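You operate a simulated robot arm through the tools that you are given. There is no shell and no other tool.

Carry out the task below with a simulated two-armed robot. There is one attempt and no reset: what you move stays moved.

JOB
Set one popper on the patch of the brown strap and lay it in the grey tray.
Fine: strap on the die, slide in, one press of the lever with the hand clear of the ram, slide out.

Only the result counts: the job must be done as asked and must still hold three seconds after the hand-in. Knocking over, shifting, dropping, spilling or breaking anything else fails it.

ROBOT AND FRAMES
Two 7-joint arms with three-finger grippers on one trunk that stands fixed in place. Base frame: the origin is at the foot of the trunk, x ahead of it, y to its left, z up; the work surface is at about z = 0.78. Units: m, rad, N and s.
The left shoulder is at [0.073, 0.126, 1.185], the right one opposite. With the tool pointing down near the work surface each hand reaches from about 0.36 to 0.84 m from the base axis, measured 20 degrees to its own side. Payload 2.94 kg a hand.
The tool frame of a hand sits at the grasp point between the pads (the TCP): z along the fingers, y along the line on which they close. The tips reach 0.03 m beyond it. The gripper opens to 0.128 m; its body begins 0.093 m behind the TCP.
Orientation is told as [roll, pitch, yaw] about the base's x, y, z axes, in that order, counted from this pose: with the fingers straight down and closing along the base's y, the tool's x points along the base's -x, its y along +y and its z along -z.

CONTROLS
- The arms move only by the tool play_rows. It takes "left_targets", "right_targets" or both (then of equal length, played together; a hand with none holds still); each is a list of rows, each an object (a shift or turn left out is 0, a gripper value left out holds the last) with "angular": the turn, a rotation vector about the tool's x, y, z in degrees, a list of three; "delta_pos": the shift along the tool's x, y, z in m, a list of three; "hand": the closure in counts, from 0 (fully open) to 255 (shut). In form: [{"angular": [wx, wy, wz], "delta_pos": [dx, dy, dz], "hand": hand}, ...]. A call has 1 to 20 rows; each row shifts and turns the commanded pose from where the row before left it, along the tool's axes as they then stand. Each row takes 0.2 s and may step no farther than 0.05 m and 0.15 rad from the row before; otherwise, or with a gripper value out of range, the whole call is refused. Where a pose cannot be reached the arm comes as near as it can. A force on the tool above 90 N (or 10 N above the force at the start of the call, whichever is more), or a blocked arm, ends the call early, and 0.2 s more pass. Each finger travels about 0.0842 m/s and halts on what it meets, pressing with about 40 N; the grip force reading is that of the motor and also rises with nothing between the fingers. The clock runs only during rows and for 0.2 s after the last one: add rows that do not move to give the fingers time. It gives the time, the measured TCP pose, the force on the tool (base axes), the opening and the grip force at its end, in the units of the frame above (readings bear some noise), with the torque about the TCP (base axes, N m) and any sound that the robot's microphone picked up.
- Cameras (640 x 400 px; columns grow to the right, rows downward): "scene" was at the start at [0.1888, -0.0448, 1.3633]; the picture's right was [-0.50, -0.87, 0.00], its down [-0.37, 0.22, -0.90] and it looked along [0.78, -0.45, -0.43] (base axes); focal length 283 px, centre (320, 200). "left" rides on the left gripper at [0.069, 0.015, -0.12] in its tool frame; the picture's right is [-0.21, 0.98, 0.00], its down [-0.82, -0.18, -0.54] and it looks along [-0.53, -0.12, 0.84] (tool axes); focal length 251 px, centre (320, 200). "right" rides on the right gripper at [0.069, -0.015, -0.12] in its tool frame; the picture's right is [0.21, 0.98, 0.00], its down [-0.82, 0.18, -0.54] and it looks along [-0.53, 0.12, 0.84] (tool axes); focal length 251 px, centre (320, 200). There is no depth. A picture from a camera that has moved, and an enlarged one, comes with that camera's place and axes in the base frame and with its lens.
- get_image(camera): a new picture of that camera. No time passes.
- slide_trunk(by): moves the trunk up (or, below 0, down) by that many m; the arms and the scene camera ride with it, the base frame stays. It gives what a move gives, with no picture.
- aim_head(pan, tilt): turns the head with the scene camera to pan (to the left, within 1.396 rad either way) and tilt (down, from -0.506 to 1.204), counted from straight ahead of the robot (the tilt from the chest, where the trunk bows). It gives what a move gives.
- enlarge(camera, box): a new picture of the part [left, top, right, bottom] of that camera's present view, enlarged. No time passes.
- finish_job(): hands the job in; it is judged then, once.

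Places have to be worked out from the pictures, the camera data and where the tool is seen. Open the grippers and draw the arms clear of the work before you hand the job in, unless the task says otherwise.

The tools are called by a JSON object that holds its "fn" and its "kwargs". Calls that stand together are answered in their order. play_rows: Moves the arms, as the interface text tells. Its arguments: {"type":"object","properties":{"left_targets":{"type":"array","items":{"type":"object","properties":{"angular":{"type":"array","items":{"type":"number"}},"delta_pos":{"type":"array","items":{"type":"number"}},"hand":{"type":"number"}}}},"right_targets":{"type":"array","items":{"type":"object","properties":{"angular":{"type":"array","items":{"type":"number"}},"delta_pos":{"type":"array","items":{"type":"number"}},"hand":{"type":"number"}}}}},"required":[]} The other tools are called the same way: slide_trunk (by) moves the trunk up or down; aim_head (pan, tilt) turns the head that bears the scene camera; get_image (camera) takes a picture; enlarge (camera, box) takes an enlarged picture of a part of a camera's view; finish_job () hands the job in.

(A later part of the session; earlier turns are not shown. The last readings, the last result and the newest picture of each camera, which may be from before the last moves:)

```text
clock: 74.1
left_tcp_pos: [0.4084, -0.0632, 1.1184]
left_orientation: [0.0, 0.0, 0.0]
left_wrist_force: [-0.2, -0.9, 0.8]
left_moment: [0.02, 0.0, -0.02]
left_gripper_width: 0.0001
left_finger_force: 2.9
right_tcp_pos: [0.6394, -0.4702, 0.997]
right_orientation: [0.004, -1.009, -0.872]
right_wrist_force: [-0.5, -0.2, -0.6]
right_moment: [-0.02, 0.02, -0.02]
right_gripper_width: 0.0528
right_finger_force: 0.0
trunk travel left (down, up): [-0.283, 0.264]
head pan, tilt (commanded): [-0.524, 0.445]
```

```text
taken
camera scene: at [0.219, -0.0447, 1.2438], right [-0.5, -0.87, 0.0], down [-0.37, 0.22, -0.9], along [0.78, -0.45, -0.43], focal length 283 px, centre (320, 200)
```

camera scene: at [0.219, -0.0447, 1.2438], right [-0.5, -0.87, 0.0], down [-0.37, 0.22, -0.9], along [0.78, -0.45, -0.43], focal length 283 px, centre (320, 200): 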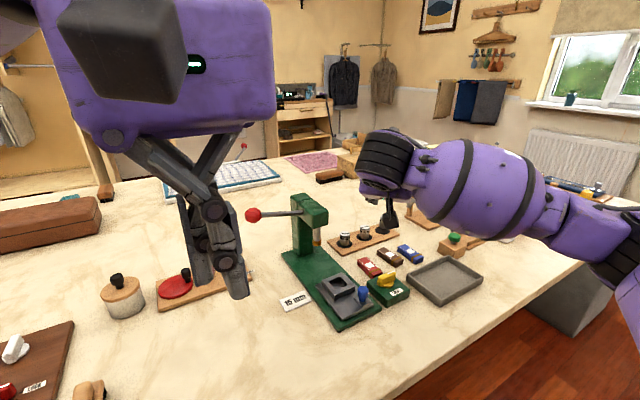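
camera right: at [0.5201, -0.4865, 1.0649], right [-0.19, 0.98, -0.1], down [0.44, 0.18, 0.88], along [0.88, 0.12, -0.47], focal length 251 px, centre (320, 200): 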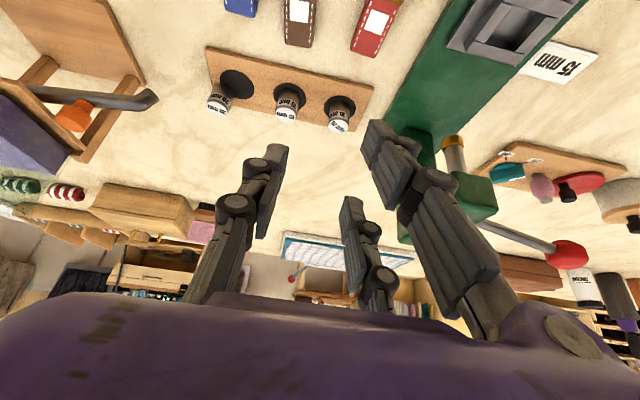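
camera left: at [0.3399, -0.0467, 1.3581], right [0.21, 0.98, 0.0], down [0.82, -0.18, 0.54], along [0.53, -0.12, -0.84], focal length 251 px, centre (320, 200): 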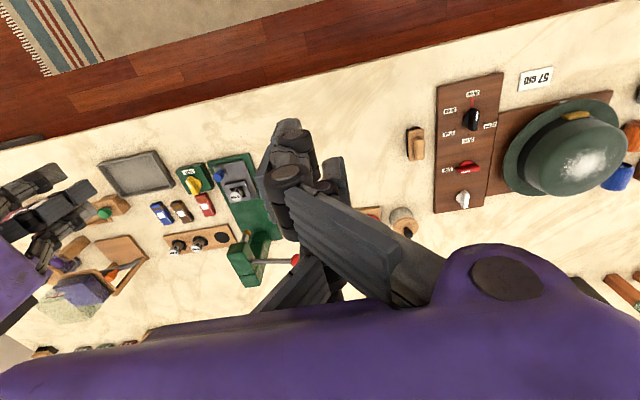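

{"fn": "play_rows", "kwargs": {"right_targets": [{"delta_pos": [-0.0031, 0.0049, 0.0408]}, {"delta_pos": [-0.0031, 0.0049, 0.0408]}, {"delta_pos": [-0.0031, 0.0049, 0.0408]}, {"delta_pos": [-0.0031, 0.0049, 0.0408]}, {}]}}

{"fn": "get_image", "kwargs": {"camera": "right"}}

{"fn": "enlarge", "kwargs": {"camera": "scene", "box": [320, 180, 460, 290]}}

```text
clock: 75.3
left_tcp_pos: [0.4066, -0.0622, 1.12]
left_orientation: [-0.001, -0.001, 0.001]
left_wrist_force: [-0.4, 0.6, 0.7]
left_moment: [0.02, 0.0, 0.0]
left_gripper_width: 0.0
left_finger_force: 3.0
right_tcp_pos: [0.748, -0.5686, 0.9199]
right_orientation: [0.003, -1.008, -0.872]
right_wrist_force: [0.6, 0.2, 0.2]
right_moment: [0.01, 0.0, -0.01]
right_gripper_width: 0.0527
right_finger_force: 0.0
trunk travel left (down, up): [-0.283, 0.264]
head pan, tilt (commanded): [-0.524, 0.445]
```

```text
taken
camera right: at [0.6485, -0.4731, 0.9251], right [0.67, 0.72, -0.18], down [0.12, 0.13, 0.98], along [0.73, -0.68, 0.0], focal length 251 px, centre (320, 200)
```

right: 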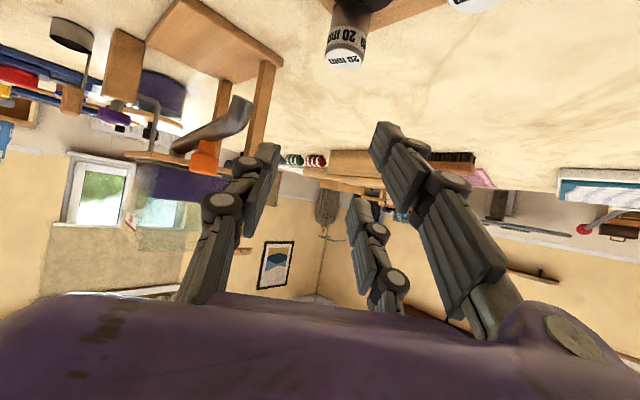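

```text
3.64 times, centred on (390, 235) of scene
camera zoom: at [0.2187, -0.0446, 1.2439], right [-0.5, -0.87, 0.0], down [-0.37, 0.22, -0.9], along [0.78, -0.45, -0.43], focal length 1028 px, centre (66, 73)
```

zoom: 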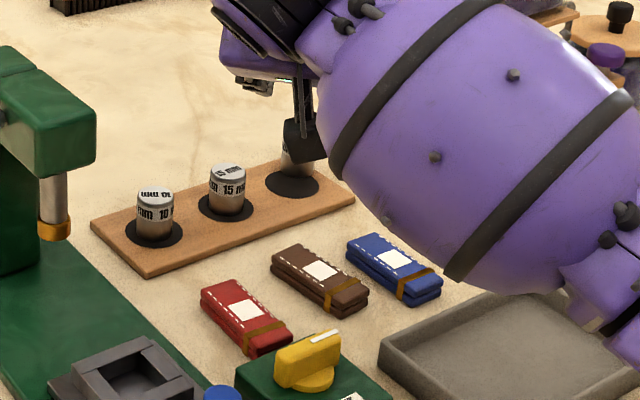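

I narrow the opening a little and approach the 20 mm die along a path that keeps well clear of the neighbouring stand's crank tip at about [0.735, -0.641, 0.868].

{"fn": "play_rows", "kwargs": {"right_targets": [{"hand": 170, "delta_pos": [0.026, 0.0015, 0]}, {"delta_pos": [0.0259, 0.0018, 0]}, {"delta_pos": [0, 0, 0.025]}, {"delta_pos": [0, 0, 0.025]}, {}]}}

{"fn": "get_image", "kwargs": {"camera": "right"}}

{"fn": "enlarge", "kwargs": {"camera": "right", "box": [230, 50, 450, 210]}}

```text
clock: 76.5
left_tcp_pos: [0.4073, -0.0625, 1.1187]
left_orientation: [0.001, 0.002, 0.0]
left_wrist_force: [-0.7, 0.0, 0.5]
left_moment: [0.03, -0.03, 0.03]
left_gripper_width: 0.0
left_finger_force: 3.1
right_tcp_pos: [0.7623, -0.5789, 0.8499]
right_orientation: [0.003, -1.009, -0.87]
right_wrist_force: [0.6, 0.3, -0.5]
right_moment: [0.02, 0.02, -0.05]
right_gripper_width: 0.0425
right_finger_force: 0.1
trunk travel left (down, up): [-0.283, 0.264]
head pan, tilt (commanded): [-0.524, 0.445]
```

```text
taken
camera right: at [0.661, -0.4827, 0.8546], right [0.67, 0.72, -0.18], down [0.12, 0.13, 0.98], along [0.73, -0.68, 0.0], focal length 251 px, centre (320, 200)
```

right: 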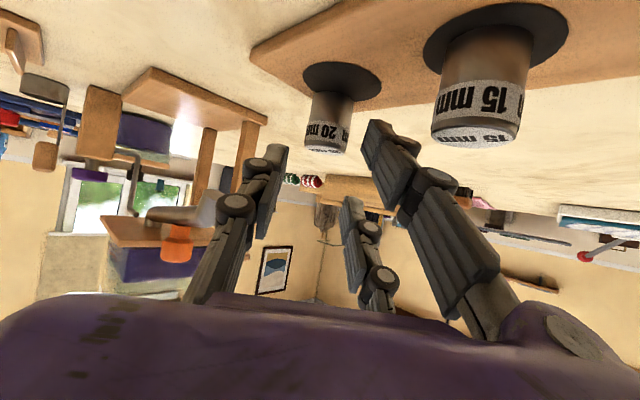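

```text
2.50 times, centred on (340, 130) of right
camera zoom: at [0.661, -0.4827, 0.8546], right [0.67, 0.72, -0.18], down [0.12, 0.13, 0.98], along [0.73, -0.68, 0.0], focal length 629 px, centre (270, 375)
```

zoom: 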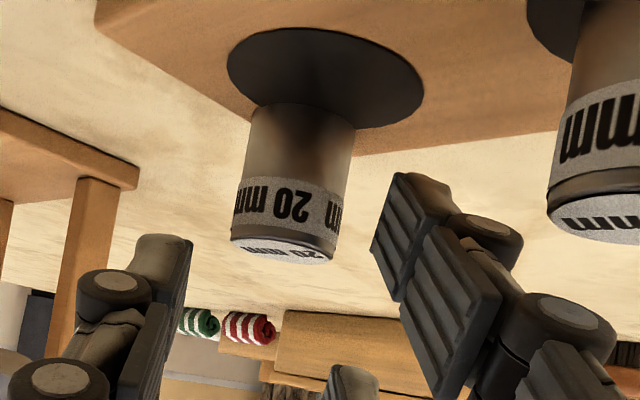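

The die is centred between the open fingers. I advance the last 2 cm, lower to just above the board, and look again.

{"fn": "play_rows", "kwargs": {"right_targets": [{"delta_pos": [0, 0.001, 0.0117]}, {"delta_pos": [0, 0.001, 0.0112]}, {}]}}

{"fn": "enlarge", "kwargs": {"camera": "right", "box": [230, 50, 450, 210]}}

```text
clock: 77.3
left_tcp_pos: [0.4095, -0.0631, 1.1188]
left_orientation: [0.0, 0.001, 0.002]
left_wrist_force: [0.5, 0.0, -0.1]
left_moment: [-0.01, 0.01, 0.02]
left_gripper_width: 0.0
left_finger_force: 3.0
right_tcp_pos: [0.7744, -0.5919, 0.8368]
right_orientation: [0.002, -1.009, -0.873]
right_wrist_force: [1.2, 0.6, 1.9]
right_moment: [-0.01, 0.03, -0.03]
right_gripper_width: 0.0428
right_finger_force: 0.0
trunk travel left (down, up): [-0.283, 0.264]
head pan, tilt (commanded): [-0.524, 0.445]
```

```text
2.50 times, centred on (340, 130) of right
camera zoom: at [0.6745, -0.4958, 0.842], right [0.67, 0.72, -0.18], down [0.12, 0.13, 0.98], along [0.73, -0.68, 0.0], focal length 629 px, centre (270, 375)
```

zoom: 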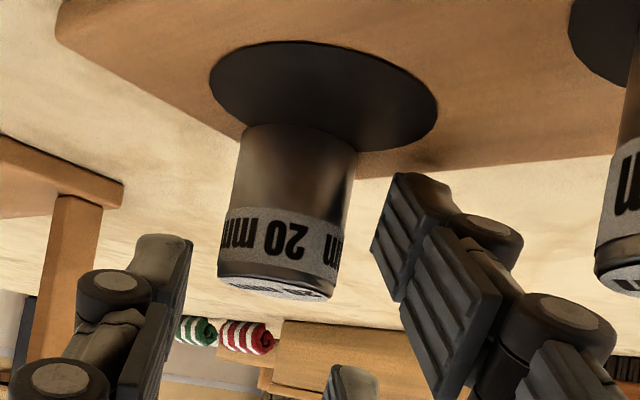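

I nudge 6 mm further outward so both fingers will bear on the die, then close gently.

{"fn": "play_rows", "kwargs": {"right_targets": [{"delta_pos": [-0.0032, 0, 0.0051]}, {}, {"hand": 190}, {"hand": 200}, {"hand": 210}, {"hand": 220}, {}]}}

{"fn": "enlarge", "kwargs": {"camera": "right", "box": [230, 50, 450, 210]}}

```text
clock: 78.9
left_tcp_pos: [0.4081, -0.0618, 1.118]
left_orientation: [0.0, 0.0, -0.001]
left_wrist_force: [-0.5, -0.2, 0.7]
left_moment: [0.0, -0.02, -0.02]
left_gripper_width: 0.0
left_finger_force: 3.3
right_tcp_pos: [0.7787, -0.5971, 0.8382]
right_orientation: [0.006, -1.01, -0.873]
right_wrist_force: [1.2, 0.3, 0.6]
right_moment: [0.02, -0.06, -0.03]
right_gripper_width: 0.0259
right_finger_force: 40.3
trunk travel left (down, up): [-0.283, 0.264]
head pan, tilt (commanded): [-0.524, 0.445]
```

```text
2.50 times, centred on (340, 130) of right
camera zoom: at [0.6785, -0.4999, 0.8426], right [0.67, 0.72, -0.18], down [0.12, 0.13, 0.98], along [0.73, -0.68, 0.0], focal length 629 px, centre (270, 375)
```

zoom: 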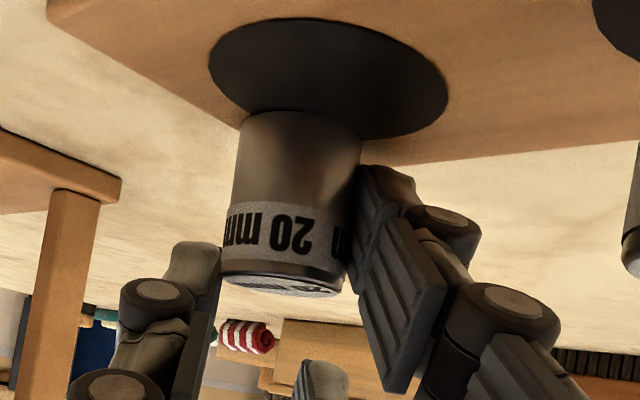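

Gripped without tipping. By comparing the die's rim with the black circle in the same view it must come back 25 mm; I draw it slowly along the board.

{"fn": "play_rows", "kwargs": {"right_targets": [{"delta_pos": [0.0027, 0, -0.0043]}, {"delta_pos": [0.0027, 0, -0.0043]}, {"delta_pos": [0.0027, 0, -0.0043]}, {"delta_pos": [0.0027, 0, -0.0043]}, {"delta_pos": [0.0026, 0, -0.0041]}, {}]}}

{"fn": "enlarge", "kwargs": {"camera": "right", "box": [230, 30, 450, 190]}}

{"fn": "enlarge", "kwargs": {"camera": "scene", "box": [330, 190, 430, 270]}}

```text
clock: 80.3
left_tcp_pos: [0.4083, -0.063, 1.1197]
left_orientation: [0.0, -0.001, 0.0]
left_wrist_force: [-0.2, 0.8, 1.0]
left_moment: [0.0, 0.02, -0.03]
left_gripper_width: 0.0
left_finger_force: 3.0
right_tcp_pos: [0.7615, -0.5764, 0.8379]
right_orientation: [0.004, -1.008, -0.871]
right_wrist_force: [0.4, -0.1, -0.1]
right_moment: [0.01, -0.08, -0.02]
right_gripper_width: 0.0254
right_finger_force: 39.9
trunk travel left (down, up): [-0.283, 0.264]
head pan, tilt (commanded): [-0.524, 0.445]
```

```text
2.50 times, centred on (340, 110) of right
camera zoom: at [0.6613, -0.48, 0.8427], right [0.67, 0.72, -0.18], down [0.12, 0.13, 0.98], along [0.73, -0.68, 0.0], focal length 629 px, centre (270, 425)
```

zoom: 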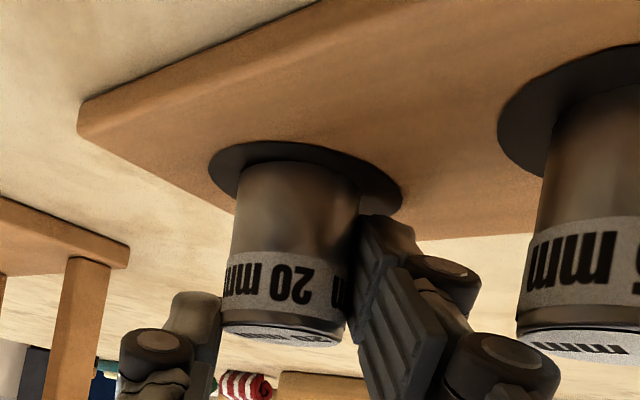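

```text
5.00 times, centred on (380, 230) of scene
camera zoom: at [0.2191, -0.0447, 1.2437], right [-0.5, -0.87, 0.0], down [-0.37, 0.22, -0.9], along [0.78, -0.45, -0.43], focal length 1414 px, centre (20, 50)
```

zoom: 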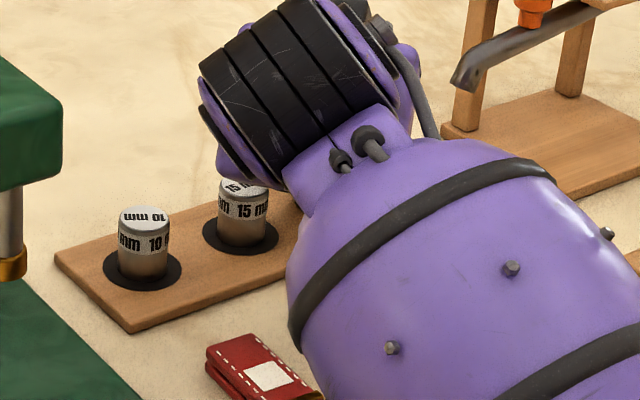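

The 20 mm die is back within about 1.5 mm of its seat centre. I open and withdraw along the fingers.

{"fn": "play_rows", "kwargs": {"right_targets": [{"hand": 205}, {"hand": 198}, {"hand": 190}, {"hand": 175}, {"hand": 165}, {"delta_pos": [0, 0, -0.02]}, {"delta_pos": [0, 0, -0.035]}, {"delta_pos": [-0.03, 0, -0.03]}, {"delta_pos": [-0.04, 0, -0.02]}, {}]}}

{"fn": "get_image", "kwargs": {"camera": "right"}}

{"fn": "enlarge", "kwargs": {"camera": "scene", "box": [330, 190, 450, 290]}}

```text
clock: 82.5
left_tcp_pos: [0.4091, -0.0635, 1.1193]
left_orientation: [-0.001, 0.001, -0.001]
left_wrist_force: [0.0, 0.0, 0.4]
left_moment: [0.03, 0.0, 0.02]
left_gripper_width: 0.0
left_finger_force: 3.1
right_tcp_pos: [0.7297, -0.5385, 0.9545]
right_orientation: [0.002, -1.01, -0.871]
right_wrist_force: [-0.1, -0.4, -0.2]
right_moment: [0.0, -0.01, -0.01]
right_gripper_width: 0.0455
right_finger_force: 0.1
trunk travel left (down, up): [-0.283, 0.264]
head pan, tilt (commanded): [-0.524, 0.445]
```

```text
taken
camera right: at [0.63, -0.4426, 0.9586], right [0.67, 0.72, -0.18], down [0.12, 0.13, 0.98], along [0.73, -0.68, 0.0], focal length 251 px, centre (320, 200)
```

right: 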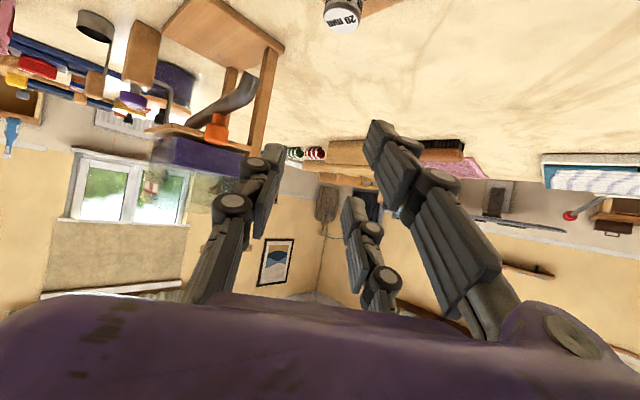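

```text
4.00 times, centred on (390, 240) of scene
camera zoom: at [0.2194, -0.045, 1.2436], right [-0.5, -0.87, 0.0], down [-0.37, 0.22, -0.9], along [0.78, -0.45, -0.43], focal length 1131 px, centre (40, 40)
```

zoom: 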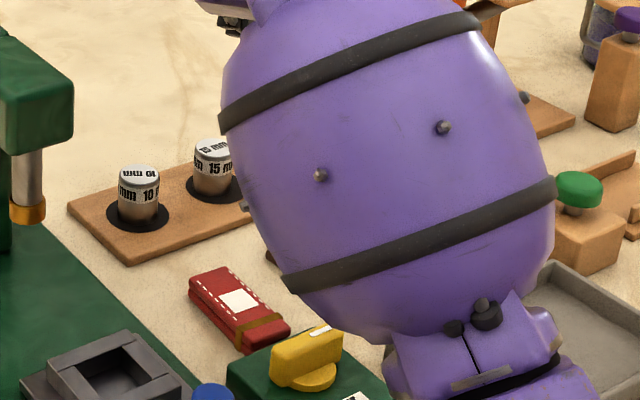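

The upright cross grip at 58° pitch works reliably, so I use it for the 15 mm die too. I swing back to yaw 0 and hover over the 15 mm die.

{"fn": "play_rows", "kwargs": {"right_targets": [{"angular": [-7.07, 0, -4.42]}, {"angular": [-7.07, 0, -4.42]}, {"angular": [-7.07, 0, -4.42]}, {"angular": [-7.07, 0, -4.42]}, {"angular": [-7.07, 0, -4.42]}, {"angular": [-7.07, 0, -4.42]}, {"delta_pos": [0.0153, 0.013, 0.0269], "hand": 168}, {"delta_pos": [0.0153, 0.013, 0.0269]}, {}]}}

{"fn": "get_image", "kwargs": {"camera": "right"}}

{"fn": "enlarge", "kwargs": {"camera": "scene", "box": [320, 190, 460, 300]}}

```text
clock: 84.5
left_tcp_pos: [0.4085, -0.0635, 1.119]
left_orientation: [-0.001, 0.001, 0.0]
left_wrist_force: [0.5, -0.4, -0.2]
left_moment: [0.0, -0.02, -0.03]
left_gripper_width: 0.0
left_finger_force: 2.6
right_tcp_pos: [0.7561, -0.5108, 0.8982]
right_orientation: [0.008, -1.013, -0.002]
right_wrist_force: [0.1, -0.6, -0.5]
right_moment: [0.0, 0.0, 0.0]
right_gripper_width: 0.0437
right_finger_force: 0.2
trunk travel left (down, up): [-0.283, 0.264]
head pan, tilt (commanded): [-0.524, 0.445]
```

```text
taken
camera right: at [0.6185, -0.5259, 0.9027], right [-0.12, 0.98, -0.18], down [-0.02, 0.18, 0.98], along [0.99, 0.12, 0.0], focal length 251 px, centre (320, 200)
```

right: 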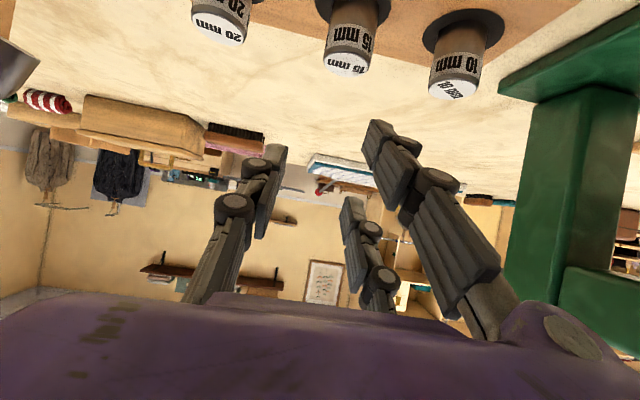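

```text
3.64 times, centred on (390, 245) of scene
camera zoom: at [0.219, -0.0447, 1.2438], right [-0.5, -0.87, 0.0], down [-0.37, 0.22, -0.9], along [0.78, -0.45, -0.43], focal length 1028 px, centre (66, 36)
```

zoom: 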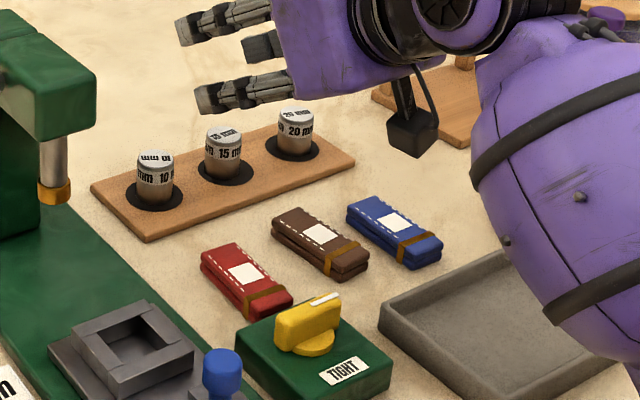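

All three dies now stand in their seats. I descend around the 15 mm die part-way and re-measure.

{"fn": "play_rows", "kwargs": {"right_targets": [{"delta_pos": [0.0339, 0, 0.0212]}, {}]}}

{"fn": "enlarge", "kwargs": {"camera": "right", "box": [230, 20, 450, 200]}}

```text
clock: 85.1
left_tcp_pos: [0.4072, -0.0627, 1.1193]
left_orientation: [0.001, 0.0, 0.001]
left_wrist_force: [-0.6, 0.0, 0.5]
left_moment: [-0.03, 0.0, 0.0]
left_gripper_width: 0.0
left_finger_force: 3.1
right_tcp_pos: [0.7568, -0.5101, 0.8572]
right_orientation: [0.004, -1.009, -0.002]
right_wrist_force: [-0.2, -1.1, -0.5]
right_moment: [-0.01, 0.02, -0.01]
right_gripper_width: 0.0433
right_finger_force: 0.0
trunk travel left (down, up): [-0.283, 0.264]
head pan, tilt (commanded): [-0.524, 0.445]
```

```text
2.22 times, centred on (340, 110) of right
camera zoom: at [0.6183, -0.5263, 0.8624], right [-0.12, 0.98, -0.18], down [-0.02, 0.18, 0.98], along [0.99, 0.12, 0.0], focal length 559 px, centre (276, 400)
```

zoom: 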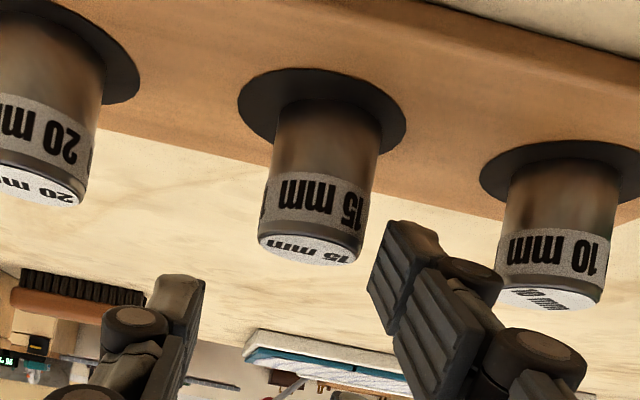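

The die lies 3 mm to the side and 13–17 mm ahead of the TCP. I correct for that, finish the descent and close on it.

{"fn": "play_rows", "kwargs": {"right_targets": [{"delta_pos": [0.0071, 0.003, 0.008]}, {"delta_pos": [0.0071, 0, 0.0079]}, {}, {"hand": 185}, {"hand": 195}, {"hand": 205}, {"hand": 215}, {}]}}

{"fn": "enlarge", "kwargs": {"camera": "right", "box": [230, 40, 450, 200]}}

```text
clock: 86.9
left_tcp_pos: [0.4098, -0.063, 1.1181]
left_orientation: [0.0, -0.001, 0.0]
left_wrist_force: [0.1, -0.2, 0.4]
left_moment: [0.02, -0.01, 0.01]
left_gripper_width: 0.0
left_finger_force: 2.7
right_tcp_pos: [0.764, -0.5069, 0.8387]
right_orientation: [0.007, -1.012, -0.003]
right_wrist_force: [0.3, 1.7, 0.1]
right_moment: [0.07, -0.03, 0.01]
right_gripper_width: 0.0253
right_finger_force: 40.0
trunk travel left (down, up): [-0.283, 0.264]
head pan, tilt (commanded): [-0.524, 0.445]
```

```text
2.50 times, centred on (340, 120) of right
camera zoom: at [0.6256, -0.5227, 0.8426], right [-0.12, 0.98, -0.18], down [-0.02, 0.18, 0.98], along [0.99, 0.12, 0.0], focal length 629 px, centre (270, 400)
```

zoom: 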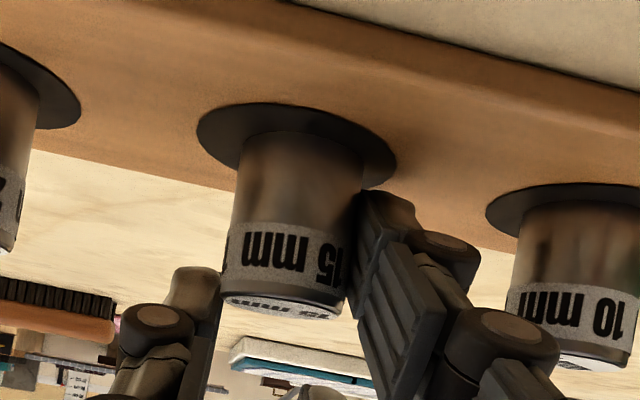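

Gripped at 25 mm. I lift 1 cm and check the hold.

{"fn": "play_rows", "kwargs": {"right_targets": [{"hand": 255}, {"delta_pos": [-0.0042, 0, -0.0026]}, {"delta_pos": [-0.0085, 0, -0.0053]}, {}]}}

{"fn": "enlarge", "kwargs": {"camera": "right", "box": [230, 40, 450, 200]}}

```text
clock: 87.9
left_tcp_pos: [0.4088, -0.0637, 1.1184]
left_orientation: [0.0, 0.001, 0.0]
left_wrist_force: [-0.5, 0.5, 1.3]
left_moment: [0.02, -0.01, 0.0]
left_gripper_width: 0.0001
left_finger_force: 3.5
right_tcp_pos: [0.7654, -0.5077, 0.8526]
right_orientation: [0.007, -1.011, -0.002]
right_wrist_force: [1.3, -0.1, -1.1]
right_moment: [-0.01, -0.05, 0.0]
right_gripper_width: 0.0252
right_finger_force: 39.5
trunk travel left (down, up): [-0.283, 0.264]
head pan, tilt (commanded): [-0.524, 0.445]
```

```text
2.50 times, centred on (340, 120) of right
camera zoom: at [0.6257, -0.5224, 0.8578], right [-0.12, 0.98, -0.18], down [-0.02, 0.18, 0.98], along [0.99, 0.12, 0.0], focal length 629 px, centre (270, 400)
```

zoom: 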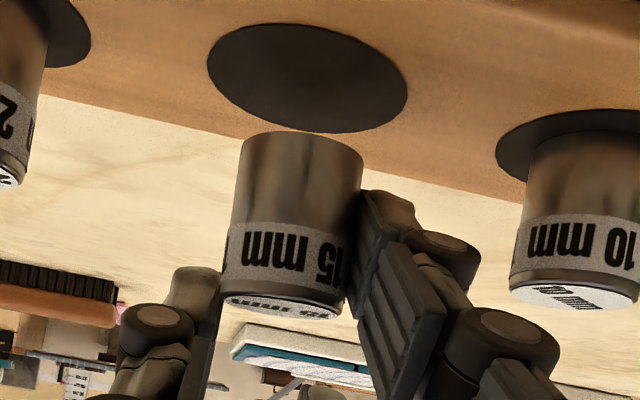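

The hold is steady. I raise the die, carry it back toward the robot over the straps, then across to in front of the pocket.

{"fn": "play_rows", "kwargs": {"right_targets": [{"delta_pos": [-0.02, 0, -0.02]}, {"delta_pos": [0.0055, 0, -0.038]}, {"delta_pos": [0.0085, 0, -0.038]}, {"delta_pos": [0.0095, 0, -0.038]}, {"delta_pos": [0.0095, 0, -0.038]}, {}]}}

{"fn": "enlarge", "kwargs": {"camera": "right", "box": [230, 40, 450, 200]}}

```text
clock: 89.3
left_tcp_pos: [0.4087, -0.0628, 1.1183]
left_orientation: [0.0, 0.0, 0.001]
left_wrist_force: [0.9, 1.2, 0.2]
left_moment: [0.0, 0.01, -0.01]
left_gripper_width: 0.0
left_finger_force: 3.3
right_tcp_pos: [0.6102, -0.5095, 0.933]
right_orientation: [0.008, -1.009, -0.003]
right_wrist_force: [-0.1, 0.4, -1.3]
right_moment: [-0.01, -0.01, 0.02]
right_gripper_width: 0.0252
right_finger_force: 40.3
trunk travel left (down, up): [-0.283, 0.264]
head pan, tilt (commanded): [-0.524, 0.445]
```

```text
2.50 times, centred on (340, 120) of right
camera zoom: at [0.4726, -0.5245, 0.9375], right [-0.12, 0.98, -0.18], down [-0.02, 0.18, 0.98], along [0.99, 0.12, 0.0], focal length 629 px, centre (270, 400)
```

zoom: 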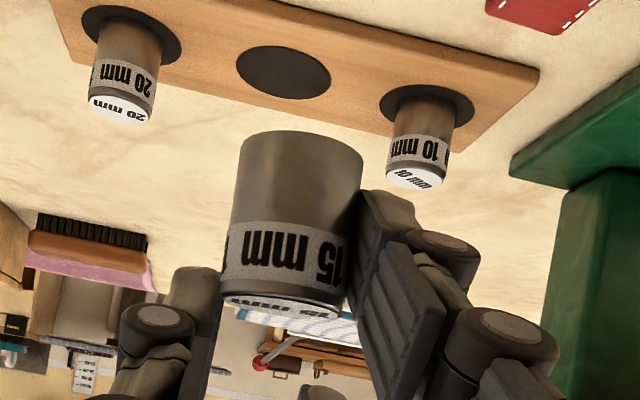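

{"fn": "play_rows", "kwargs": {"right_targets": [{"delta_pos": [0, 0.0374, 0]}, {"delta_pos": [0, 0.0374, 0]}, {"delta_pos": [0, 0.0374, 0]}, {"delta_pos": [0, 0.0374, 0]}, {"delta_pos": [0, 0.0374, 0]}, {}]}}

{"fn": "get_image", "kwargs": {"camera": "right"}}

{"fn": "enlarge", "kwargs": {"camera": "scene", "box": [280, 210, 420, 330]}}

```text
clock: 90.7
left_tcp_pos: [0.4083, -0.0633, 1.1185]
left_orientation: [0.0, 0.0, 0.0]
left_wrist_force: [0.4, 0.5, 0.3]
left_moment: [-0.01, 0.01, -0.01]
left_gripper_width: 0.0
left_finger_force: 2.8
right_tcp_pos: [0.6086, -0.3198, 0.9333]
right_orientation: [0.007, -1.011, -0.003]
right_wrist_force: [-0.3, -0.4, -1.7]
right_moment: [-0.03, 0.02, -0.02]
right_gripper_width: 0.0251
right_finger_force: 40.1
trunk travel left (down, up): [-0.283, 0.264]
head pan, tilt (commanded): [-0.524, 0.445]
```

```text
taken
camera right: at [0.4701, -0.3362, 0.9372], right [-0.12, 0.98, -0.18], down [-0.02, 0.18, 0.98], along [0.99, 0.12, 0.0], focal length 251 px, centre (320, 200)
```

right: 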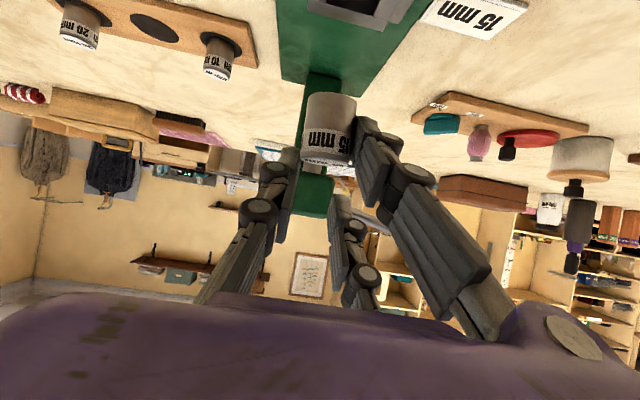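

```text
3.33 times, centred on (350, 270) of scene
camera zoom: at [0.219, -0.0451, 1.2437], right [-0.5, -0.87, 0.0], down [-0.37, 0.22, -0.9], along [0.78, -0.45, -0.43], focal length 942 px, centre (220, -33)
```

zoom: 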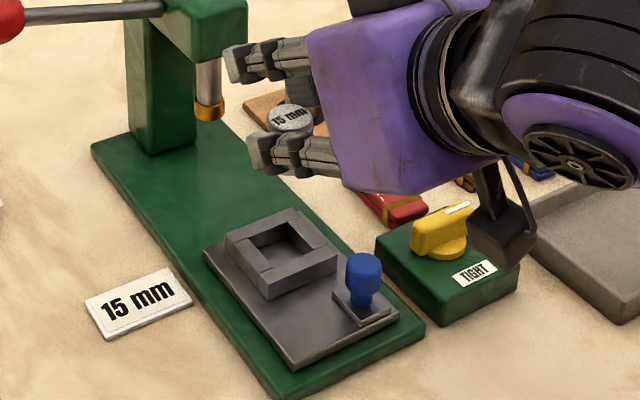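

The pose is reachable here. I lower until the die's base is about 5 mm above the block and examine the alignment.

{"fn": "play_rows", "kwargs": {"right_targets": [{"delta_pos": [0.0225, 0, 0.014]}, {"delta_pos": [0.0225, 0, 0.014]}, {}]}}

{"fn": "enlarge", "kwargs": {"camera": "right", "box": [250, 20, 430, 180]}}

{"fn": "enlarge", "kwargs": {"camera": "scene", "box": [300, 240, 390, 310]}}

{"fn": "get_image", "kwargs": {"camera": "left"}}

```text
clock: 91.5
left_tcp_pos: [0.4084, -0.0628, 1.1186]
left_orientation: [0.0, -0.001, 0.0]
left_wrist_force: [0.6, 0.7, -0.3]
left_moment: [-0.01, 0.01, 0.0]
left_gripper_width: 0.0
left_finger_force: 2.6
right_tcp_pos: [0.6083, -0.3209, 0.8802]
right_orientation: [0.006, -1.01, -0.003]
right_wrist_force: [-0.5, -1.1, -1.2]
right_moment: [-0.01, 0.0, 0.0]
right_gripper_width: 0.0253
right_finger_force: 39.1
trunk travel left (down, up): [-0.283, 0.264]
head pan, tilt (commanded): [-0.524, 0.445]
```

```text
2.50 times, centred on (340, 100) of right
camera zoom: at [0.4704, -0.3366, 0.8857], right [-0.12, 0.98, -0.18], down [-0.02, 0.18, 0.98], along [0.99, 0.12, 0.0], focal length 629 px, centre (270, 450)
```

zoom: 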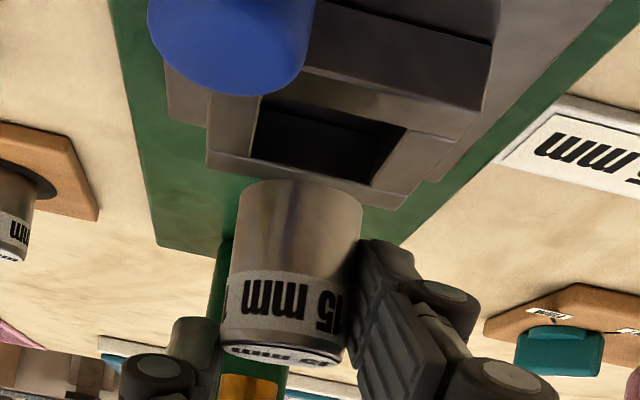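

```text
5.71 times, centred on (345, 275) of scene
camera zoom: at [0.2192, -0.0448, 1.2437], right [-0.5, -0.87, 0.0], down [-0.37, 0.22, -0.9], along [0.78, -0.45, -0.43], focal length 1616 px, centre (177, -229)
```

zoom: 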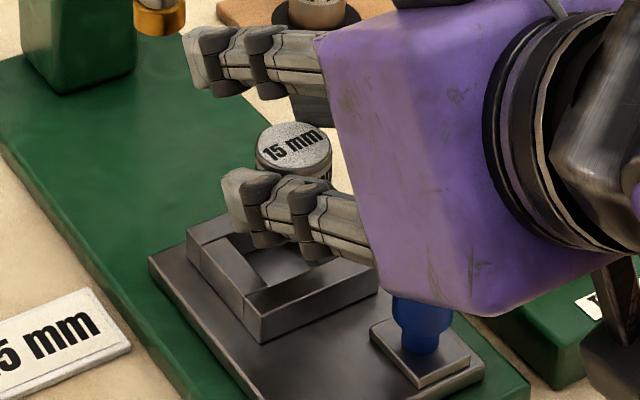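

```text
taken
camera left: at [0.3399, -0.0468, 1.238], right [0.21, 0.98, 0.0], down [0.82, -0.18, 0.54], along [0.53, -0.12, -0.84], focal length 251 px, centre (320, 200)
```

left: 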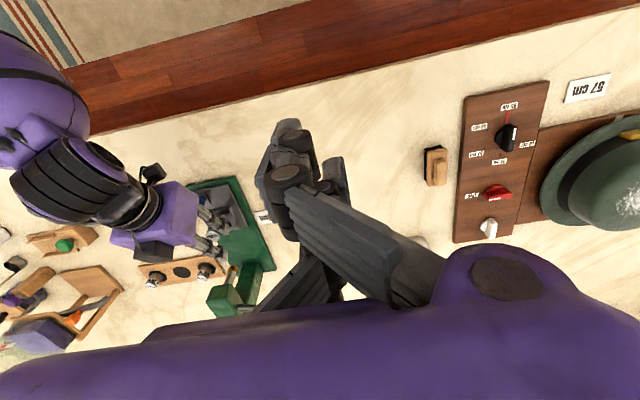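

I zoom in more on the pocket and die from the scene camera to check alignment against the block's corners.

{"fn": "enlarge", "kwargs": {"camera": "scene", "box": [310, 255, 370, 300]}}

{"fn": "enlarge", "kwargs": {"camera": "right", "box": [275, 25, 375, 125]}}

```text
8.89 times, centred on (340, 278) of scene
camera zoom: at [0.2192, -0.0448, 1.2437], right [-0.5, -0.87, 0.0], down [-0.37, 0.22, -0.9], along [0.78, -0.45, -0.43], focal length 2514 px, centre (142, -489)
```

zoom: 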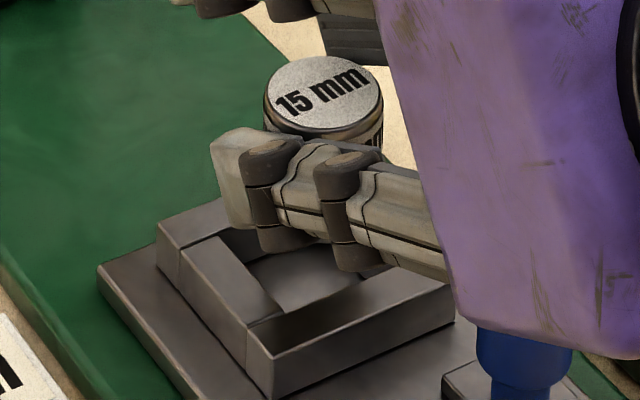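

```text
4.00 times, centred on (325, 75) of right
camera zoom: at [0.4704, -0.3366, 0.8857], right [-0.12, 0.98, -0.18], down [-0.02, 0.18, 0.98], along [0.99, 0.12, 0.0], focal length 1006 px, centre (300, 700)
```

zoom: 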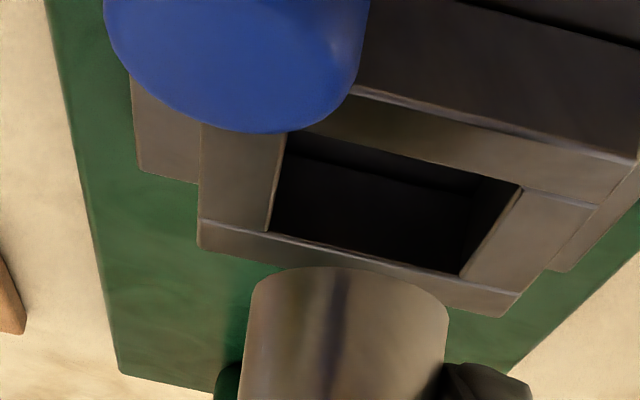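

The scene view disagrees slightly with my earlier pocket position, so I cross-check with the left wrist camera.

{"fn": "enlarge", "kwargs": {"camera": "left", "box": [180, 170, 280, 290]}}

{"fn": "enlarge", "kwargs": {"camera": "scene", "box": [270, 230, 400, 330]}}

```text
3.33 times, centred on (230, 230) of left
camera zoom: at [0.3399, -0.0468, 1.238], right [0.21, 0.98, 0.0], down [0.82, -0.18, 0.54], along [0.53, -0.12, -0.84], focal length 838 px, centre (620, 100)
```

zoom: 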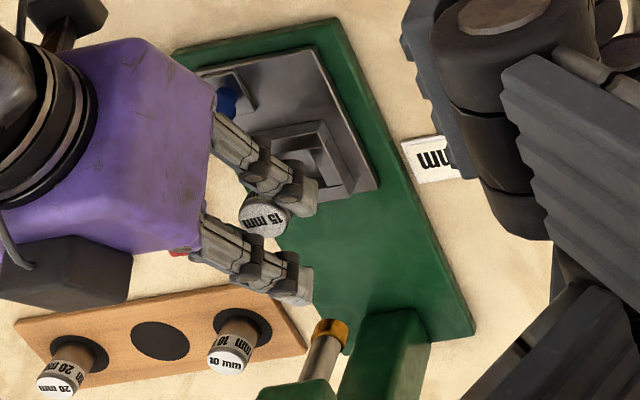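

```text
4.00 times, centred on (335, 280) of scene
camera zoom: at [0.2192, -0.0448, 1.2437], right [-0.5, -0.87, 0.0], down [-0.37, 0.22, -0.9], along [0.78, -0.45, -0.43], focal length 1131 px, centre (260, -120)
```

zoom: 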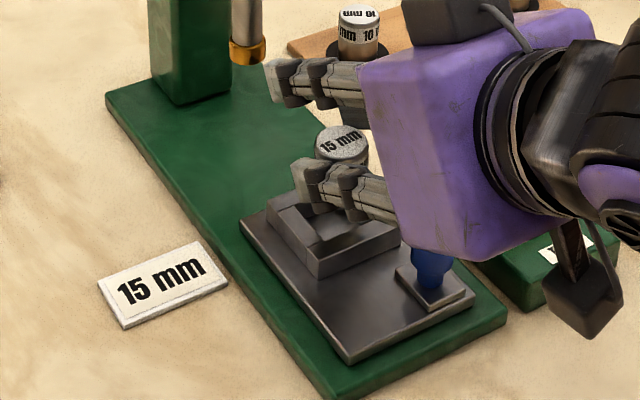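

Triangulating with all three cameras: block top is at z≈0.813 (lower than I first thought, which is why the first grip was too shallow), pocket centre ≈[0.615, -0.320], and the die is about 3.5 mm too far right. I shift +3.5 mm in y and lower 9 mm, then look again.

{"fn": "play_rows", "kwargs": {"right_targets": [{"delta_pos": [0, 0.0035, 0]}, {"delta_pos": [0.0076, 0, 0.0048]}, {}]}}

{"fn": "enlarge", "kwargs": {"camera": "right", "box": [275, 25, 375, 125]}}

{"fn": "enlarge", "kwargs": {"camera": "left", "box": [205, 190, 255, 240]}}

{"fn": "enlarge", "kwargs": {"camera": "scene", "box": [310, 255, 370, 300]}}

```text
clock: 92.3
left_tcp_pos: [0.4088, -0.062, 1.1187]
left_orientation: [0.001, 0.0, 0.002]
left_wrist_force: [-0.3, 0.1, -0.4]
left_moment: [0.0, -0.02, -0.01]
left_gripper_width: 0.0001
left_finger_force: 2.6
right_tcp_pos: [0.6091, -0.3176, 0.872]
right_orientation: [0.007, -1.01, 0.0]
right_wrist_force: [0.0, -0.7, -1.2]
right_moment: [-0.04, -0.02, 0.0]
right_gripper_width: 0.025
right_finger_force: 40.2
trunk travel left (down, up): [-0.283, 0.264]
head pan, tilt (commanded): [-0.524, 0.445]
```

```text
4.00 times, centred on (325, 75) of right
camera zoom: at [0.4714, -0.333, 0.8765], right [-0.12, 0.98, -0.18], down [-0.02, 0.18, 0.98], along [0.99, 0.12, 0.0], focal length 1006 px, centre (300, 700)
```

zoom: 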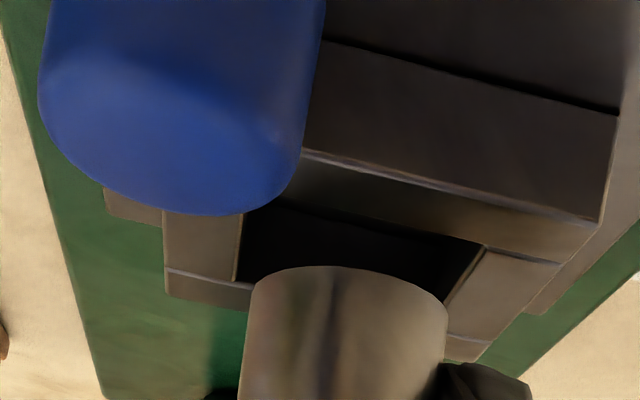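

```text
8.00 times, centred on (230, 215) of left
camera zoom: at [0.34, -0.0466, 1.238], right [0.21, 0.98, 0.0], down [0.82, -0.18, 0.54], along [0.53, -0.12, -0.84], focal length 2012 px, centre (1040, 80)
```

zoom: 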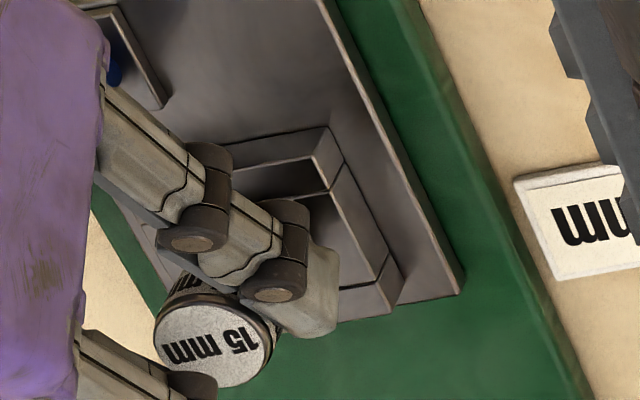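

```text
8.89 times, centred on (340, 278) of scene
camera zoom: at [0.2192, -0.0448, 1.2437], right [-0.5, -0.87, 0.0], down [-0.37, 0.22, -0.9], along [0.78, -0.45, -0.43], focal length 2514 px, centre (142, -489)
```

zoom: 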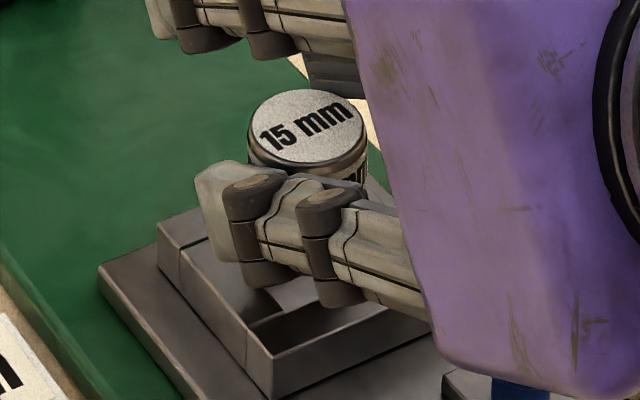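

The die's base should now be about 4 mm above the block. I shift 1.5 mm toward the robot and lower in small steps, feeling for whether it enters the pocket or lands on a wall.

{"fn": "play_rows", "kwargs": {"right_targets": [{"delta_pos": [0.0008, 0, -0.0013]}, {"delta_pos": [0.0025, 0, 0.0016]}, {"delta_pos": [0.0017, 0, 0.0011]}, {}]}}

{"fn": "enlarge", "kwargs": {"camera": "right", "box": [275, 25, 375, 125]}}

{"fn": "enlarge", "kwargs": {"camera": "scene", "box": [310, 255, 370, 300]}}

```text
clock: 93.3
left_tcp_pos: [0.4081, -0.0614, 1.1185]
left_orientation: [0.0, 0.0, -0.001]
left_wrist_force: [0.3, 0.2, 0.8]
left_moment: [-0.02, 0.02, 0.0]
left_gripper_width: 0.0
left_finger_force: 3.0
right_tcp_pos: [0.6093, -0.3163, 0.8673]
right_orientation: [0.006, -1.011, -0.003]
right_wrist_force: [-0.2, 0.0, -2.1]
right_moment: [0.03, -0.02, -0.01]
right_gripper_width: 0.0248
right_finger_force: 39.9
trunk travel left (down, up): [-0.283, 0.264]
head pan, tilt (commanded): [-0.524, 0.445]
```

```text
4.00 times, centred on (325, 75) of right
camera zoom: at [0.4704, -0.3324, 0.8714], right [-0.12, 0.98, -0.18], down [-0.02, 0.18, 0.98], along [0.99, 0.12, 0.0], focal length 1006 px, centre (300, 700)
```

zoom: 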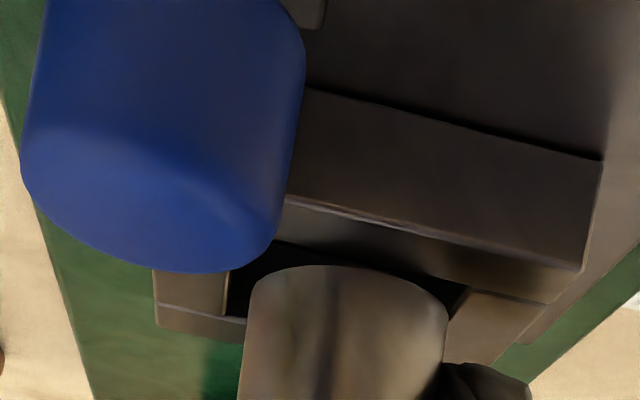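

```text
8.89 times, centred on (340, 278) of scene
camera zoom: at [0.2193, -0.0449, 1.2437], right [-0.5, -0.87, 0.0], down [-0.37, 0.22, -0.9], along [0.78, -0.45, -0.43], focal length 2514 px, centre (142, -489)
```

zoom: 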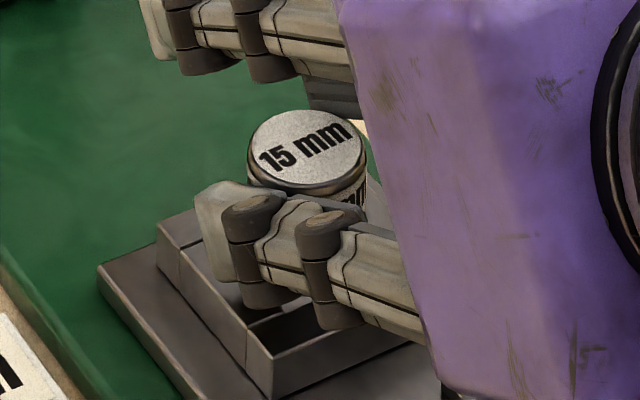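

{"fn": "enlarge", "kwargs": {"camera": "right", "box": [295, 75, 375, 125]}}

```text
8.00 times, centred on (335, 100) of right
camera zoom: at [0.4704, -0.3324, 0.8714], right [-0.12, 0.98, -0.18], down [-0.02, 0.18, 0.98], along [0.99, 0.12, 0.0], focal length 2012 px, centre (200, 1000)
```

zoom: 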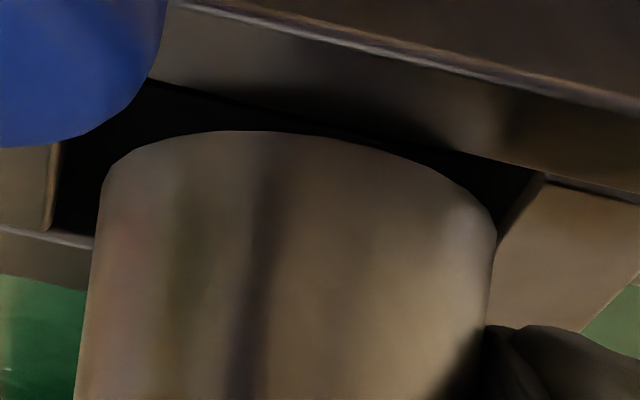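

I lower in 1.5 mm steps to find first contact.

{"fn": "play_rows", "kwargs": {"right_targets": [{"delta_pos": [0.0013, 0, 0.0008]}, {}]}}

{"fn": "play_rows", "kwargs": {"right_targets": [{"delta_pos": [0.0013, 0, 0.0008]}, {}]}}

{"fn": "enlarge", "kwargs": {"camera": "right", "box": [295, 75, 375, 125]}}

```text
clock: 93.9
left_tcp_pos: [0.4082, -0.0622, 1.1187]
left_orientation: [-0.001, 0.001, 0.0]
left_wrist_force: [-0.2, 0.2, 0.2]
left_moment: [0.01, 0.02, -0.01]
left_gripper_width: 0.0
left_finger_force: 3.1
right_tcp_pos: [0.6099, -0.3169, 0.8654]
right_orientation: [0.009, -1.014, -0.002]
right_wrist_force: [0.1, 0.0, -1.5]
right_moment: [0.04, 0.06, -0.03]
right_gripper_width: 0.025
right_finger_force: 39.7
trunk travel left (down, up): [-0.283, 0.264]
head pan, tilt (commanded): [-0.524, 0.445]
```

```text
clock: 94.5
left_tcp_pos: [0.408, -0.0626, 1.119]
left_orientation: [0.0, 0.0, 0.0]
left_wrist_force: [-0.2, -0.3, 0.0]
left_moment: [0.03, 0.07, 0.02]
left_gripper_width: 0.0
left_finger_force: 2.7
right_tcp_pos: [0.6081, -0.3173, 0.8658]
right_orientation: [0.006, -1.015, 0.0]
right_wrist_force: [0.8, -0.4, 8.9]
right_moment: [0.03, 0.08, 0.03]
right_gripper_width: 0.0248
right_finger_force: 40.3
trunk travel left (down, up): [-0.283, 0.264]
head pan, tilt (commanded): [-0.524, 0.445]
```

```text
8.00 times, centred on (335, 100) of right
camera zoom: at [0.4706, -0.3325, 0.8696], right [-0.12, 0.98, -0.18], down [-0.03, 0.18, 0.98], along [0.99, 0.12, 0.01], focal length 2012 px, centre (200, 1000)
```

zoom: 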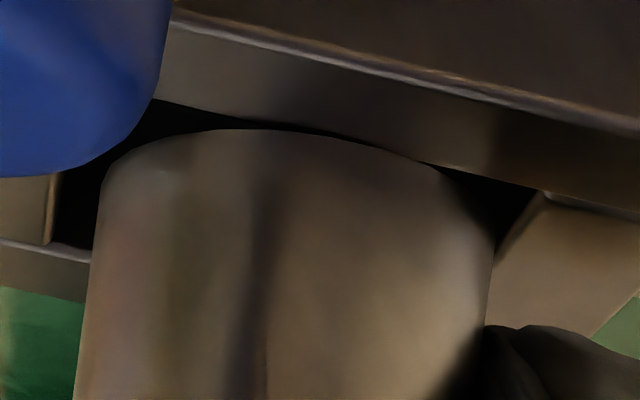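

Contact shows the die resting on the right and near walls: in this view it must move 2.9 mm in -y and about 1.6 mm outward. I lift, shift and lower again.

{"fn": "play_rows", "kwargs": {"right_targets": [{"delta_pos": [-0.0021, 0, -0.0013]}, {"delta_pos": [-0.0008, -0.0029, 0.0014]}, {}, {"delta_pos": [0.0021, 0, 0.0013]}, {}]}}

{"fn": "enlarge", "kwargs": {"camera": "right", "box": [295, 75, 375, 125]}}

```text
clock: 95.7
left_tcp_pos: [0.4073, -0.0629, 1.1196]
left_orientation: [-0.001, 0.001, -0.001]
left_wrist_force: [0.4, 0.0, 0.2]
left_moment: [0.03, 0.01, 0.0]
left_gripper_width: 0.0002
left_finger_force: 2.8
right_tcp_pos: [0.6108, -0.3191, 0.8656]
right_orientation: [0.006, -1.014, -0.001]
right_wrist_force: [-0.4, 0.2, 6.2]
right_moment: [-0.01, 0.12, -0.03]
right_gripper_width: 0.0248
right_finger_force: 40.1
trunk travel left (down, up): [-0.283, 0.264]
head pan, tilt (commanded): [-0.524, 0.445]
```

```text
8.00 times, centred on (335, 100) of right
camera zoom: at [0.4724, -0.3355, 0.8697], right [-0.12, 0.98, -0.18], down [-0.03, 0.18, 0.98], along [0.99, 0.12, 0.0], focal length 2012 px, centre (200, 1000)
```

zoom: 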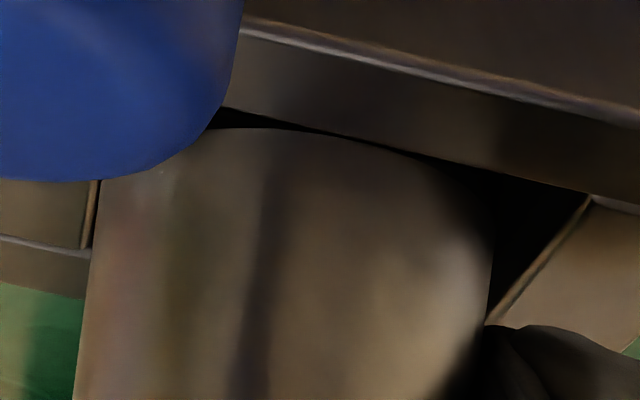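

Nearly there: now about 0.7 mm too far right and 0.4 mm short. I correct by those amounts and lower again.

{"fn": "play_rows", "kwargs": {"right_targets": [{"delta_pos": [-0.0013, 0, -0.0008]}, {"delta_pos": [-0.0002, 0.0008, 0.0004]}, {}, {"delta_pos": [0.0013, 0, 0.0008]}, {"delta_pos": [0.0013, 0, 0.0008]}, {}]}}

{"fn": "enlarge", "kwargs": {"camera": "right", "box": [295, 75, 375, 125]}}

```text
clock: 97.1
left_tcp_pos: [0.4066, -0.0633, 1.1203]
left_orientation: [-0.001, -0.001, 0.0]
left_wrist_force: [0.0, -0.5, -0.4]
left_moment: [0.01, 0.01, 0.0]
left_gripper_width: 0.0
left_finger_force: 3.1
right_tcp_pos: [0.6114, -0.3195, 0.8649]
right_orientation: [0.006, -1.018, 0.0]
right_wrist_force: [0.4, -2.3, 18.1]
right_moment: [-0.12, 0.15, 0.01]
right_gripper_width: 0.0249
right_finger_force: 40.3
trunk travel left (down, up): [-0.283, 0.264]
head pan, tilt (commanded): [-0.524, 0.445]
```

```text
8.00 times, centred on (335, 100) of right
camera zoom: at [0.4728, -0.3348, 0.869], right [-0.12, 0.98, -0.18], down [-0.03, 0.18, 0.98], along [0.99, 0.12, 0.01], focal length 2012 px, centre (200, 1000)
```

zoom: 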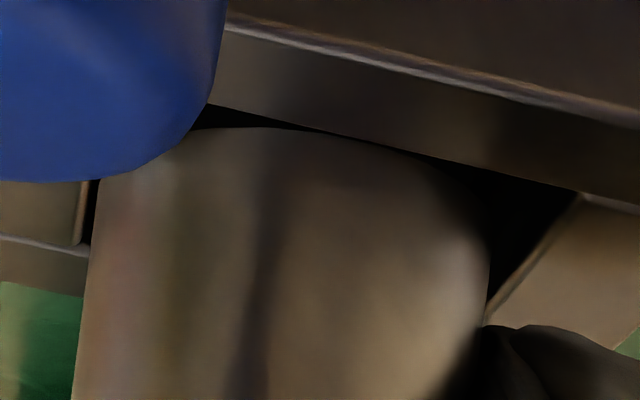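

Still resting on something (18 N). I check from the scene camera whether the die or the near fingertip touches the block.

{"fn": "enlarge", "kwargs": {"camera": "scene", "box": [315, 262, 365, 300]}}

{"fn": "enlarge", "kwargs": {"camera": "left", "box": [210, 195, 250, 235]}}

{"fn": "enlarge", "kwargs": {"camera": "right", "box": [250, 60, 430, 200]}}

```text
10.53 times, centred on (340, 281) of scene
camera zoom: at [0.2178, -0.0443, 1.2441], right [-0.5, -0.87, 0.0], down [-0.37, 0.22, -0.9], along [0.78, -0.45, -0.43], focal length 2976 px, centre (110, -653)
```

zoom: 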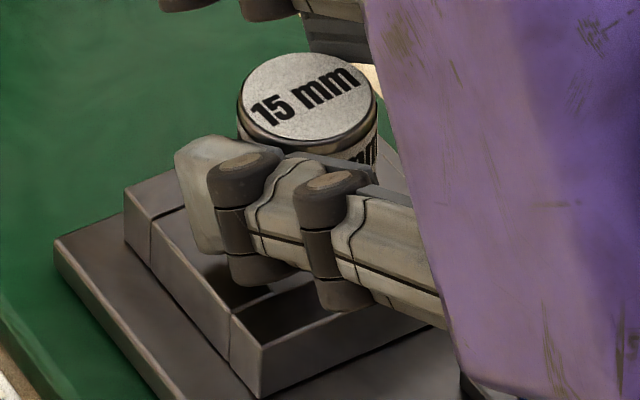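

```text
10.00 times, centred on (230, 215) of left
camera zoom: at [0.3385, -0.0462, 1.2386], right [0.21, 0.98, 0.0], down [0.82, -0.18, 0.54], along [0.53, -0.12, -0.84], focal length 2514 px, centre (1220, 50)
```

zoom: 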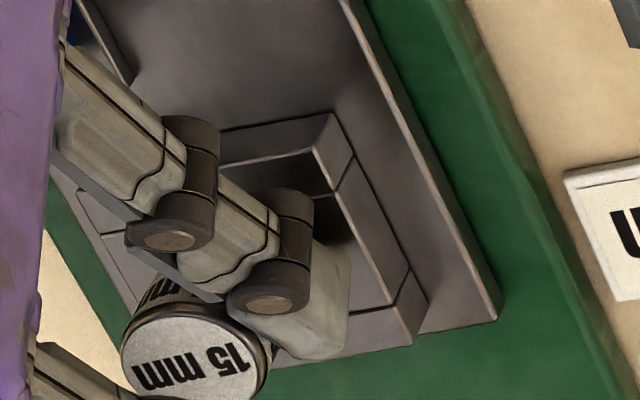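

```text
2.86 times, centred on (340, 130) of right
camera zoom: at [0.4728, -0.3348, 0.869], right [-0.12, 0.98, -0.18], down [-0.03, 0.18, 0.98], along [0.99, 0.12, 0.01], focal length 718 px, centre (263, 400)
```

zoom: 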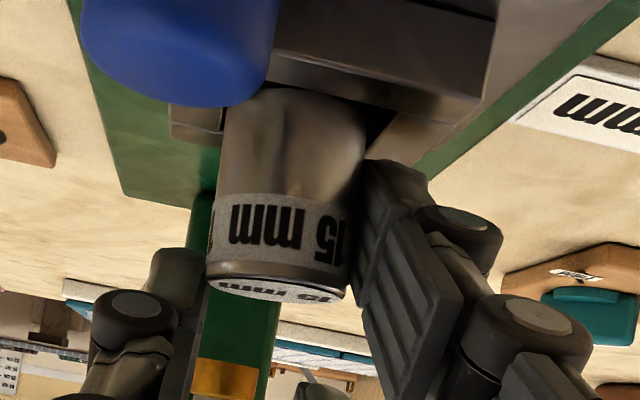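

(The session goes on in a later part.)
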